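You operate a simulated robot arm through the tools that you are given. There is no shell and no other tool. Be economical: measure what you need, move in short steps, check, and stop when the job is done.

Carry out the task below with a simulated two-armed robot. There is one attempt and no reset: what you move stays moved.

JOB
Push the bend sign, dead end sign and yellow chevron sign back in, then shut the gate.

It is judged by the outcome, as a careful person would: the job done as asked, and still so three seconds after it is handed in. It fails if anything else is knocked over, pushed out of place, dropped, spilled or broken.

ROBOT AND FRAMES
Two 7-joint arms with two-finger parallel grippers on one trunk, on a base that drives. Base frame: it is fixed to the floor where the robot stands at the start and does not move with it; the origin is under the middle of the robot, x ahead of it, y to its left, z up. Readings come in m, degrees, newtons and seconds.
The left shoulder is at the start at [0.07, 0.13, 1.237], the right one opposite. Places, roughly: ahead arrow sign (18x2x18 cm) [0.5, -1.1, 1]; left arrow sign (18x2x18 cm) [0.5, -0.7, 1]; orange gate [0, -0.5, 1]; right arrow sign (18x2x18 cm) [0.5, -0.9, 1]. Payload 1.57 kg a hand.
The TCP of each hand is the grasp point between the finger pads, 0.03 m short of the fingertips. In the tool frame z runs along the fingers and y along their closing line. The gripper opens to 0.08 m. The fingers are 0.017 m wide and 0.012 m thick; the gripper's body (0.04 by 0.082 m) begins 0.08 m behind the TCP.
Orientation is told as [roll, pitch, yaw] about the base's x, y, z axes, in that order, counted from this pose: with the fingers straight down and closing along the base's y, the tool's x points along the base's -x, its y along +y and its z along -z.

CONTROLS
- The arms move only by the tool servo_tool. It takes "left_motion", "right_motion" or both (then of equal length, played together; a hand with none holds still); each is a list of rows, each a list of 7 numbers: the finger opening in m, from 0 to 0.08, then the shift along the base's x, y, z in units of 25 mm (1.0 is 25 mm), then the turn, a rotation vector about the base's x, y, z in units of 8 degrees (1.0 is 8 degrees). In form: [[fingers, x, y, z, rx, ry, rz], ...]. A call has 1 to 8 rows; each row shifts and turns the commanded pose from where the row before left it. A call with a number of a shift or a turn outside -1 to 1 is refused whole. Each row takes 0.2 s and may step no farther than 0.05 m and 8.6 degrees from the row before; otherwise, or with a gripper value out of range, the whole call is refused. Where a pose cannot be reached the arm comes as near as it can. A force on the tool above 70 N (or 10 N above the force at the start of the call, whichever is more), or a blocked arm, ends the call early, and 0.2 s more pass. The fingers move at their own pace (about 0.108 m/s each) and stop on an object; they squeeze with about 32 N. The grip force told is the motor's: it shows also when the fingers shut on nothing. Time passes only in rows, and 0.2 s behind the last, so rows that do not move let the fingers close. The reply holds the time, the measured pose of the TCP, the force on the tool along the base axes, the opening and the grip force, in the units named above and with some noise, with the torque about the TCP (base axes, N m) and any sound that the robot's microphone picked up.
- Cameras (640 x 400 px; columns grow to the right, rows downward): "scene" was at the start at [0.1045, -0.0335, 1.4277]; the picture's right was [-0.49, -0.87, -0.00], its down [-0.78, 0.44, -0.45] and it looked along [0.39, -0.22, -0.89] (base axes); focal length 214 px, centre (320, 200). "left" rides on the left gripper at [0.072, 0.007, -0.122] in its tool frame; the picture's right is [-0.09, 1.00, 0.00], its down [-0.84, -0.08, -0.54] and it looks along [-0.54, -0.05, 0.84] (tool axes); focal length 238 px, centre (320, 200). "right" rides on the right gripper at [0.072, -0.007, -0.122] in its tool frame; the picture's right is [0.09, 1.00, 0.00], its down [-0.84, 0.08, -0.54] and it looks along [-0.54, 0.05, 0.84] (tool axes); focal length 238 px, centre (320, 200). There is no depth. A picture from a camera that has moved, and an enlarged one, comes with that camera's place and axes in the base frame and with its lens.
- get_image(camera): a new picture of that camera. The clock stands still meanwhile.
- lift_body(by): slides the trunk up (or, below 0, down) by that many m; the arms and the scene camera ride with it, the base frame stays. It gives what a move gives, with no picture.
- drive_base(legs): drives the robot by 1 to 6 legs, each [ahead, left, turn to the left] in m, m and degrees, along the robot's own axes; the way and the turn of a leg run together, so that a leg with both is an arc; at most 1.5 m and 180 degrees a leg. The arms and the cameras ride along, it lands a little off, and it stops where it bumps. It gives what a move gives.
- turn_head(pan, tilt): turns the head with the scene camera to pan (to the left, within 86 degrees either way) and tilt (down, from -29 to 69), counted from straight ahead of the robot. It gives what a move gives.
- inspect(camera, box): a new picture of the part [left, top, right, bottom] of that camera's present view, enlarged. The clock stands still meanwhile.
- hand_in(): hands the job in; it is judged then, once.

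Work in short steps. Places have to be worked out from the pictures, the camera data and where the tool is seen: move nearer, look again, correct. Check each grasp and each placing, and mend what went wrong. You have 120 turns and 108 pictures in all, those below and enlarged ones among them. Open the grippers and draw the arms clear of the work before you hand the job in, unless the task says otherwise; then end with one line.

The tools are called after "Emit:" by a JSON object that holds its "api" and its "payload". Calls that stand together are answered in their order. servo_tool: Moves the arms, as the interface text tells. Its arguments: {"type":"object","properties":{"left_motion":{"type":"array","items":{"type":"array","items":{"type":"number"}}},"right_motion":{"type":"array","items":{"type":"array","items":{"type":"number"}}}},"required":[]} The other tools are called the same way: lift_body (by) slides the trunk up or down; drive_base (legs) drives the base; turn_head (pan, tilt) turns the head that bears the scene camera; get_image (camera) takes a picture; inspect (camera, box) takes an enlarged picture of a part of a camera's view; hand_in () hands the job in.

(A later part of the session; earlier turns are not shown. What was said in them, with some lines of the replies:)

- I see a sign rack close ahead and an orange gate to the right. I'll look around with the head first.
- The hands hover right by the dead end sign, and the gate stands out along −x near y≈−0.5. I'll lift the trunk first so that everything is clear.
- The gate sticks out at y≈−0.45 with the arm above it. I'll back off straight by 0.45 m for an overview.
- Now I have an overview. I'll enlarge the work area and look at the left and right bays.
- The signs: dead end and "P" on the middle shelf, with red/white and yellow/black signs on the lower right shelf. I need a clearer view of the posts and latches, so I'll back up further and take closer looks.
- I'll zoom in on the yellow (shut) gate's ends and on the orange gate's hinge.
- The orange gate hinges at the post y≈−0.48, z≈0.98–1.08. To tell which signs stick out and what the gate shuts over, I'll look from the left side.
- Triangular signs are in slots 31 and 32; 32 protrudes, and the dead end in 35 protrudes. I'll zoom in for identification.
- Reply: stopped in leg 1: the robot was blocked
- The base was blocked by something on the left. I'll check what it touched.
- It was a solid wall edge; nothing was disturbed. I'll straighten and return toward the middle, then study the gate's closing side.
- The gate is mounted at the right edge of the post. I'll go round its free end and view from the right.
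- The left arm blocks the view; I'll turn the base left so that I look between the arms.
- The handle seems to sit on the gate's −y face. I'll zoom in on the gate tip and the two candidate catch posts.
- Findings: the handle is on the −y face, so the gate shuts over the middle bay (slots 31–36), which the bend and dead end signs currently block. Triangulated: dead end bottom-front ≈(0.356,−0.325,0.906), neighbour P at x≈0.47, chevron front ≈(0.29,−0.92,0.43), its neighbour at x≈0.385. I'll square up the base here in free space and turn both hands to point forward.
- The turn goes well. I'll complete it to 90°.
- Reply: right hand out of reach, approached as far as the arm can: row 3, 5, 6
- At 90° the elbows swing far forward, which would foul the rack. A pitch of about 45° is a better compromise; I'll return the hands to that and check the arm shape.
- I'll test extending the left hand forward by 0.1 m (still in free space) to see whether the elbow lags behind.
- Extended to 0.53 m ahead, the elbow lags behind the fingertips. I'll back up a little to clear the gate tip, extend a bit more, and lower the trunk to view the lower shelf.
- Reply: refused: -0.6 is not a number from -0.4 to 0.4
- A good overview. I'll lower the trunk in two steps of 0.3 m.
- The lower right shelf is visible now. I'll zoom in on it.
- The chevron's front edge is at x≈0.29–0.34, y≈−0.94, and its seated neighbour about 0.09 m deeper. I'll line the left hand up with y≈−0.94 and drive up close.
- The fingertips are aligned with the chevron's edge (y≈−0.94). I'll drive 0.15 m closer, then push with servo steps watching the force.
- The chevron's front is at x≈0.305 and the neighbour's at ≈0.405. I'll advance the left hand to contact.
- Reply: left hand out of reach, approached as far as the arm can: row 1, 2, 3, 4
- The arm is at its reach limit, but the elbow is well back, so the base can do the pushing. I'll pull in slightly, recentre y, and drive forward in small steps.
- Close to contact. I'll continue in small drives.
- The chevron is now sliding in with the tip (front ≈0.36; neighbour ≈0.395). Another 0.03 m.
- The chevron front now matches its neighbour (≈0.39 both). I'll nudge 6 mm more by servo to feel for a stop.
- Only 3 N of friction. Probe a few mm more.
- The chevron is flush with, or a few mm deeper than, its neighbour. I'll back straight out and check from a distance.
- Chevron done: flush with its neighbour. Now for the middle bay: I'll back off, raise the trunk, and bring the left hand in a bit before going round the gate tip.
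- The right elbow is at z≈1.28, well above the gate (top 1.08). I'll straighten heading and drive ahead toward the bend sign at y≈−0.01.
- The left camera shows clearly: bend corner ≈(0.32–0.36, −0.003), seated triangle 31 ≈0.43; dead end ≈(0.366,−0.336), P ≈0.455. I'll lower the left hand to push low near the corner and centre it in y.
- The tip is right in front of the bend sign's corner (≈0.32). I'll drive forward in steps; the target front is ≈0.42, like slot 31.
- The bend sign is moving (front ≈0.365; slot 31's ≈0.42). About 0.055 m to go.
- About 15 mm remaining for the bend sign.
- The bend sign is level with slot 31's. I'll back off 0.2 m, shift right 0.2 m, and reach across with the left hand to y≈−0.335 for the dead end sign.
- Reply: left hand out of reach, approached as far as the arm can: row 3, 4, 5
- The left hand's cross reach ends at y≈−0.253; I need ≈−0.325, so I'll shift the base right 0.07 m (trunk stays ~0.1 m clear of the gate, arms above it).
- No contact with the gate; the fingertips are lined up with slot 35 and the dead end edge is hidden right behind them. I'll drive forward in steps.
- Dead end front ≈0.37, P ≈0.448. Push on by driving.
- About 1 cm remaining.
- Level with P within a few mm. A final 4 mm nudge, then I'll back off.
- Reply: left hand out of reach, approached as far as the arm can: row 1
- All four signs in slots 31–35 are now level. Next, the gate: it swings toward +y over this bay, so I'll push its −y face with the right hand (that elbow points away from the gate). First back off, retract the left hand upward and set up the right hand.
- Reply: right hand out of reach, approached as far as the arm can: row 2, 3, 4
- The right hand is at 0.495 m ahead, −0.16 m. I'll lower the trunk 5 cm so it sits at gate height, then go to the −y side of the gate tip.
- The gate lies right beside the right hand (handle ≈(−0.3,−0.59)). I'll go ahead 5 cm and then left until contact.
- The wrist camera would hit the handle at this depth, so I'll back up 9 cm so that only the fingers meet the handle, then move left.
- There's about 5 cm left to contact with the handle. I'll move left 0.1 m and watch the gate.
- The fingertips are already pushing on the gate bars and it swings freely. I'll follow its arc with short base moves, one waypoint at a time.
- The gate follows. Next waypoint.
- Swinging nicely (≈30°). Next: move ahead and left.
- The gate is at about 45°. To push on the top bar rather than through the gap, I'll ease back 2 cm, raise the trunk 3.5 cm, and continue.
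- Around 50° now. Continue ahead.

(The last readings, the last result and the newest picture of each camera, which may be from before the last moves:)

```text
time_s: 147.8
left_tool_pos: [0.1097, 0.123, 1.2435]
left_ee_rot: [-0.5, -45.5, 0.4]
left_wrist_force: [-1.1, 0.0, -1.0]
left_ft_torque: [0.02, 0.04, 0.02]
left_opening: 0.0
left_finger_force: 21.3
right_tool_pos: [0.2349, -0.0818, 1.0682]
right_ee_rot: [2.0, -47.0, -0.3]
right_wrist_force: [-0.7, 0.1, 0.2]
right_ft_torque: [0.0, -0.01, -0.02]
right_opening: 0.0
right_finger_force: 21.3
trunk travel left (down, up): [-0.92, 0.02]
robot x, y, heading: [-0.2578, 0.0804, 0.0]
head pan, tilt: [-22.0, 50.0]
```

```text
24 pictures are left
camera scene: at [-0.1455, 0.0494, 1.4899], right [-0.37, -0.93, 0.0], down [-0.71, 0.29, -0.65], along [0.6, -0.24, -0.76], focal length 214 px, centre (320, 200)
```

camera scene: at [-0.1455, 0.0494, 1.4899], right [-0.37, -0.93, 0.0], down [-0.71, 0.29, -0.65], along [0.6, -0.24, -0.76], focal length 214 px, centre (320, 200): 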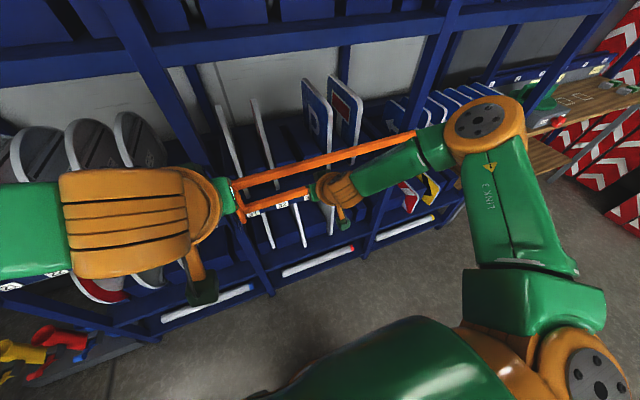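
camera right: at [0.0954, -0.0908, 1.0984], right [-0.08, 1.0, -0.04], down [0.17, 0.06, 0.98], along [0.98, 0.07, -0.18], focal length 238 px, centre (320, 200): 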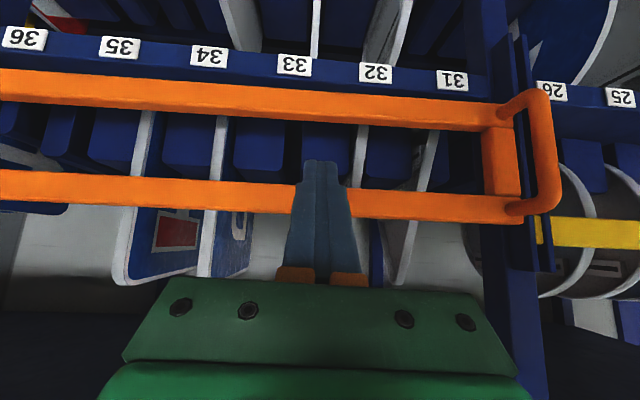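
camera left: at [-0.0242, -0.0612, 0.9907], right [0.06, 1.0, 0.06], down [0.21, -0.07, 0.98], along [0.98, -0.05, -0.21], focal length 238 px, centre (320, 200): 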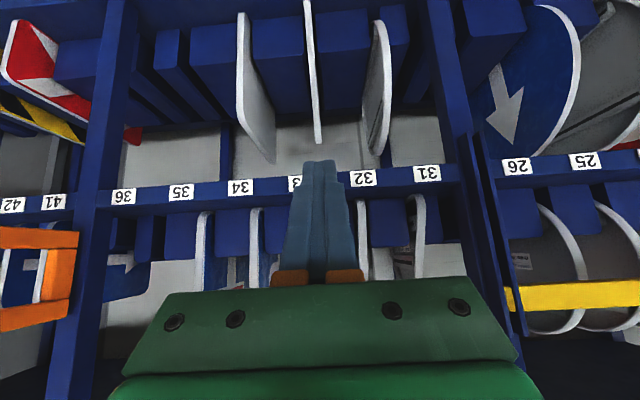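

Almost shut (≈73°). Continue in small steps.

Emit:
{"api": "drive_base", "payload": {"legs": [[0.05, 0.0, 0]]}}

Emit:
{"api": "drive_base", "payload": {"legs": [[0.03, 0.0, 0]]}}

Emit:
{"api": "get_image", "payload": {"camera": "right"}}

```text
time_s: 148.7
left_tool_pos: [0.1606, 0.1226, 1.2439]
left_ee_rot: [-0.5, -45.5, 0.4]
left_wrist_force: [0.2, 0.0, 0.3]
left_ft_torque: [0.03, -0.06, 0.02]
left_opening: 0.0002
left_finger_force: 21.2
right_tool_pos: [0.2852, -0.0828, 1.0686]
right_ee_rot: [1.9, -47.0, -0.3]
right_wrist_force: [-0.7, 0.0, 0.1]
right_ft_torque: [0.02, -0.02, 0.02]
right_opening: 0.0001
right_finger_force: 21.0
trunk travel left (down, up): [-0.92, 0.02]
robot x, y, heading: [-0.207, 0.0818, 0.1]
head pan, tilt: [-22.0, 50.0]
```

```text
time_s: 149.6
left_tool_pos: [0.1983, 0.1221, 1.2424]
left_ee_rot: [-0.6, -45.0, 0.4]
left_wrist_force: [0.4, -0.3, 0.2]
left_ft_torque: [0.01, -0.02, 0.0]
left_opening: 0.0
left_finger_force: 21.3
right_tool_pos: [0.3201, -0.0825, 1.0651]
right_ee_rot: [2.0, -46.6, -0.3]
right_wrist_force: [-0.3, -0.4, 0.4]
right_ft_torque: [0.01, -0.02, -0.02]
right_opening: 0.0
right_finger_force: 21.5
trunk travel left (down, up): [-0.92, 0.02]
robot x, y, heading: [-0.1749, 0.0796, -0.0]
head pan, tilt: [-22.0, 50.0]
```

```text
23 pictures are left
camera right: at [0.1827, -0.0908, 1.0959], right [-0.08, 1.0, -0.04], down [0.18, 0.06, 0.98], along [0.98, 0.07, -0.18], focal length 238 px, centre (320, 200)
```

right: 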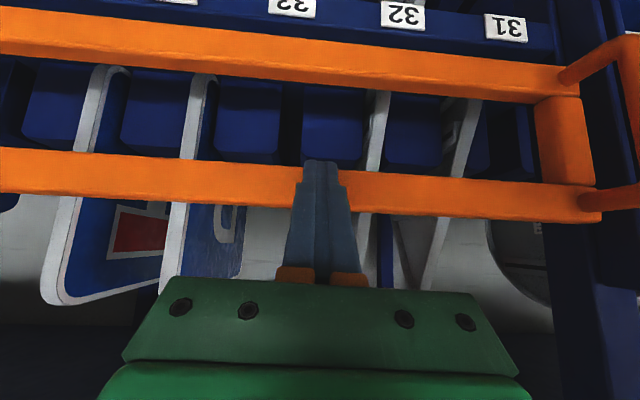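

Nearly parallel to the rack. Another few cm, gently.

Emit:
{"api": "drive_base", "payload": {"legs": [[0.025, 0.0, 0]]}}

Emit:
{"api": "get_image", "payload": {"camera": "right"}}

Emit:
{"api": "turn_head", "payload": {"pan": -10, "tilt": 55}}

Emit:
{"api": "get_image", "payload": {"camera": "scene"}}

```text
time_s: 150.4
left_tool_pos: [0.2001, 0.1205, 1.2483]
left_ee_rot: [-0.4, -46.3, 0.4]
left_wrist_force: [0.0, 0.2, -0.6]
left_ft_torque: [-0.03, 0.0, -0.02]
left_opening: 0.0
left_finger_force: 21.7
right_tool_pos: [0.3222, -0.0824, 1.072]
right_ee_rot: [2.4, -47.1, -0.5]
right_wrist_force: [-57.9, 0.7, -22.1]
right_ft_torque: [-0.07, 1.42, 0.0]
right_opening: 0.0
right_finger_force: 20.8
trunk travel left (down, up): [-0.92, 0.02]
robot x, y, heading: [-0.1526, 0.0807, -0.0]
head pan, tilt: [-22.0, 50.0]
```

```text
22 pictures are left
camera right: at [0.1841, -0.0919, 1.1011], right [-0.08, 1.0, -0.04], down [0.17, 0.05, 0.98], along [0.98, 0.07, -0.18], focal length 238 px, centre (320, 200)
```

right: 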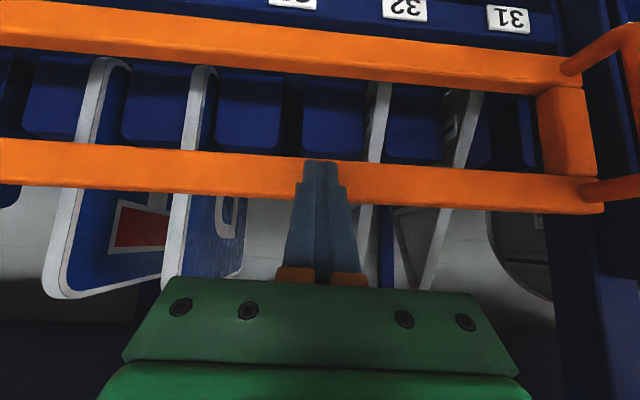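

```text
time_s: 151.1
left_tool_pos: [0.2007, 0.1205, 1.2491]
left_ee_rot: [-0.4, -46.2, 0.3]
left_wrist_force: [-0.7, -0.4, -0.1]
left_ft_torque: [-0.02, 0.03, 0.0]
left_opening: 0.0
left_finger_force: 21.5
right_tool_pos: [0.3237, -0.083, 1.0705]
right_ee_rot: [2.3, -46.8, -0.5]
right_wrist_force: [-39.7, -3.1, 6.0]
right_ft_torque: [0.1, 0.46, -0.08]
right_opening: 0.0
right_finger_force: 21.5
trunk travel left (down, up): [-0.92, 0.02]
robot x, y, heading: [-0.1535, 0.0823, -0.1]
head pan, tilt: [-10.0, 55.0]
```

```text
21 pictures are left
camera scene: at [-0.0578, 0.0644, 1.4846], right [-0.17, -0.98, 0.0], down [-0.8, 0.14, -0.59], along [0.58, -0.1, -0.81], focal length 214 px, centre (320, 200)
```

scene: 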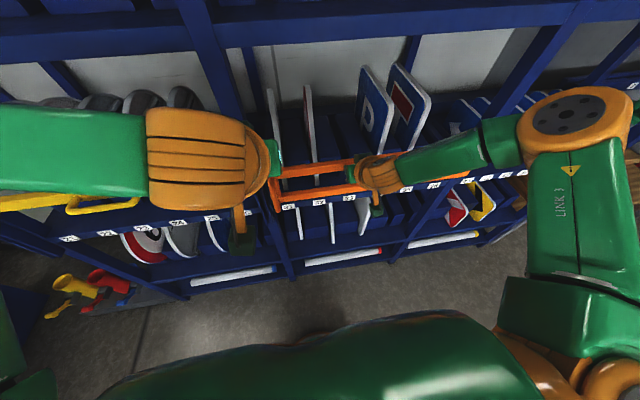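

Contact force rose to ~50 N: the gate is at its stop. I'll back straight off to relieve and check that it stays shut.

Emit:
{"api": "drive_base", "payload": {"legs": [[-0.1, 0, 0], [-0.4, 0, 0]]}}

Emit:
{"api": "turn_head", "payload": {"pan": -20, "tilt": 35}}

Emit:
{"api": "get_image", "payload": {"camera": "scene"}}

Emit:
{"api": "get_image", "payload": {"camera": "right"}}

```text
time_s: 154.4
left_tool_pos: [-0.2733, 0.122, 1.24]
left_ee_rot: [-0.5, -45.0, 0.5]
left_wrist_force: [0.8, -0.5, -0.6]
left_ft_torque: [0.01, -0.01, 0.0]
left_opening: 0.0
left_finger_force: 21.8
right_tool_pos: [-0.1539, -0.0808, 1.0611]
right_ee_rot: [2.1, -45.6, -0.1]
right_wrist_force: [0.2, 0.4, -0.7]
right_ft_torque: [0.01, 0.02, 0.0]
right_opening: 0.0001
right_finger_force: 21.1
trunk travel left (down, up): [-0.92, 0.02]
robot x, y, heading: [-0.6537, 0.0782, 0.2]
head pan, tilt: [-10.0, 55.0]
```

```text
time_s: 155.2
left_tool_pos: [-0.2767, 0.1222, 1.2413]
left_ee_rot: [-0.5, -45.1, 0.6]
left_wrist_force: [0.7, -0.5, 0.2]
left_ft_torque: [-0.01, -0.02, 0.01]
left_opening: 0.0
left_finger_force: 21.5
right_tool_pos: [-0.1572, -0.0799, 1.061]
right_ee_rot: [2.1, -45.8, -0.1]
right_wrist_force: [-0.8, -0.8, 0.6]
right_ft_torque: [0.02, 0.07, 0.0]
right_opening: 0.0
right_finger_force: 21.5
trunk travel left (down, up): [-0.92, 0.02]
robot x, y, heading: [-0.6523, 0.0814, 0.6]
head pan, tilt: [-20.0, 35.0]
```

```text
20 pictures are left
camera scene: at [-0.5191, 0.047, 1.5107], right [-0.34, -0.94, 0.0], down [-0.54, 0.19, -0.82], along [0.77, -0.27, -0.57], focal length 214 px, centre (320, 200)
```

scene: 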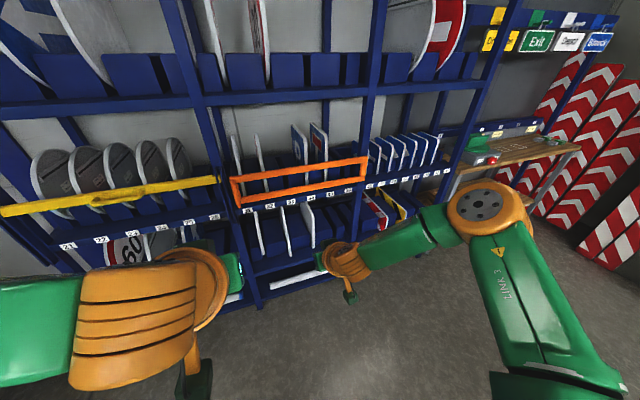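

```text
19 pictures are left
camera right: at [-0.2945, -0.0906, 1.0944], right [-0.09, 1.0, -0.04], down [0.19, 0.06, 0.98], along [0.98, 0.08, -0.2], focal length 238 px, centre (320, 200)
```

right: 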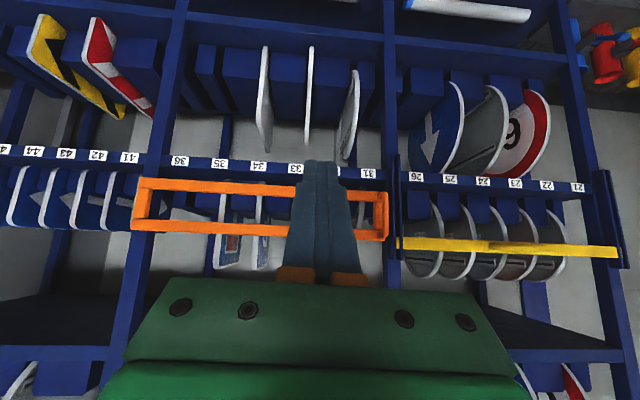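

The gate is across the bay, parallel to the shelf. I'll zoom to check for full closure and sign alignment.

Emit:
{"api": "inspect", "payload": {"camera": "scene", "box": [210, 110, 460, 270]}}

Emit:
{"api": "inspect", "payload": {"camera": "right", "box": [0, 0, 430, 280]}}

```text
2.50 times, centred on (335, 190) of scene
camera zoom: at [-0.5191, 0.047, 1.5107], right [-0.34, -0.94, 0.0], down [-0.54, 0.19, -0.82], along [0.77, -0.27, -0.57], focal length 536 px, centre (282, 225)
```

zoom: 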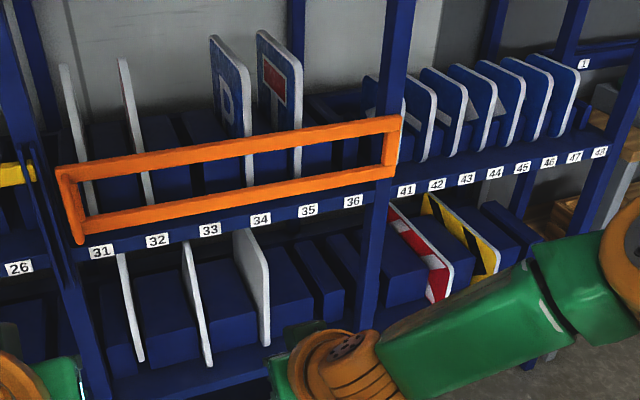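

```text
1.43 times, centred on (215, 140) of right
camera zoom: at [-0.2945, -0.0906, 1.0944], right [-0.09, 1.0, -0.04], down [0.19, 0.06, 0.98], along [0.98, 0.08, -0.2], focal length 340 px, centre (470, 286)
```

zoom: 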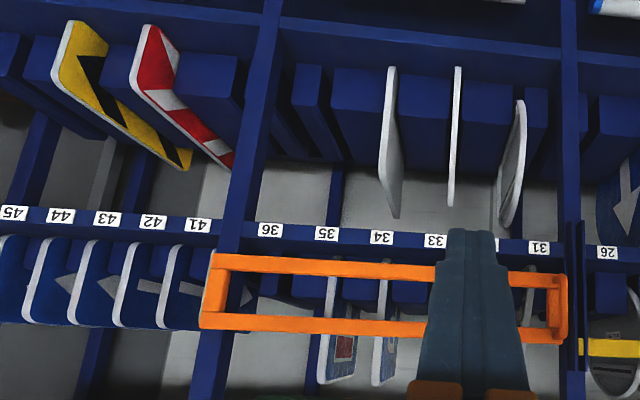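

The gate is parallel to the rack (both ends at the same depth) and stays shut; the signs are level with their neighbours. I'll back clear and open the grippers.

Emit:
{"api": "drive_base", "payload": {"legs": [[-0.2, 0, 0]]}}

Emit:
{"api": "servo_tool", "payload": {"left_motion": [[0.08, 0, 0, 0, 0, 0, 0], [0.08, 0, 0, 0, 0, 0, 0], [0.08, 0, 0, 0, 0, 0, 0]], "right_motion": [[0.08, 0, 0, 0, 0, 0, 0], [0.08, 0, 0, 0, 0, 0, 0], [0.08, 0, 0, 0, 0, 0, 0]]}}

Emit:
{"api": "get_image", "payload": {"camera": "scene"}}

```text
time_s: 156.8
left_tool_pos: [-0.4729, 0.1208, 1.2399]
left_ee_rot: [-0.5, -44.9, 0.7]
left_wrist_force: [-0.4, 0.5, 0.1]
left_ft_torque: [-0.01, 0.05, 0.03]
left_opening: 0.0
left_finger_force: 21.3
right_tool_pos: [-0.3537, -0.082, 1.0601]
right_ee_rot: [2.1, -45.6, -0.1]
right_wrist_force: [1.2, 0.1, -0.5]
right_ft_torque: [0.02, 0.01, -0.01]
right_opening: 0.0
right_finger_force: 21.1
trunk travel left (down, up): [-0.92, 0.02]
robot x, y, heading: [-0.8531, 0.0757, 0.4]
head pan, tilt: [-20.0, 35.0]
```

```text
time_s: 157.6
left_tool_pos: [-0.4756, 0.1198, 1.2417]
left_ee_rot: [-0.5, -45.0, 0.7]
left_wrist_force: [0.3, -0.4, 0.0]
left_ft_torque: [-0.01, 0.01, -0.01]
left_opening: 0.0798
left_finger_force: 0.1
right_tool_pos: [-0.3564, -0.0808, 1.0618]
right_ee_rot: [2.1, -46.0, -0.1]
right_wrist_force: [-0.8, 0.8, 0.3]
right_ft_torque: [-0.01, 0.0, 0.0]
right_opening: 0.08
right_finger_force: 0.0
trunk travel left (down, up): [-0.92, 0.02]
robot x, y, heading: [-0.8525, 0.0755, 0.4]
head pan, tilt: [-20.0, 35.0]
```

```text
16 pictures are left
camera scene: at [-0.7187, 0.0457, 1.5107], right [-0.34, -0.94, 0.0], down [-0.54, 0.19, -0.82], along [0.77, -0.28, -0.57], focal length 214 px, centre (320, 200)
```

scene: 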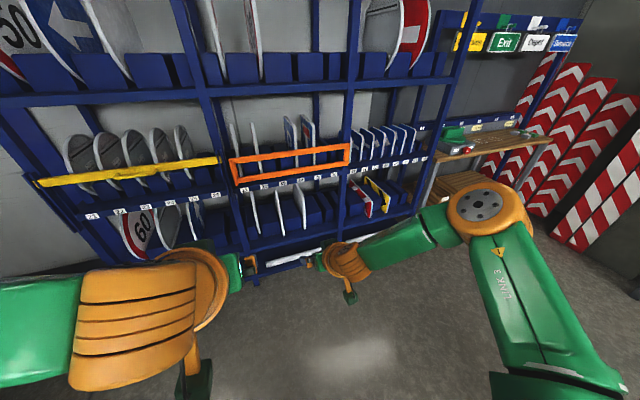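

Everything is in place: the signs are level, the gate is shut, the grippers are open and the arms are clear. Handing in.

Emit:
{"api": "hand_in", "payload": {}}

```text
The job is handed in.
```

I pushed the bend, dead end and yellow chevron signs back in until each was level with the sign next to it, then shut the orange gate over the bay holding slots 31–36; the base bumped a solid wall edge once, with no visible damage.
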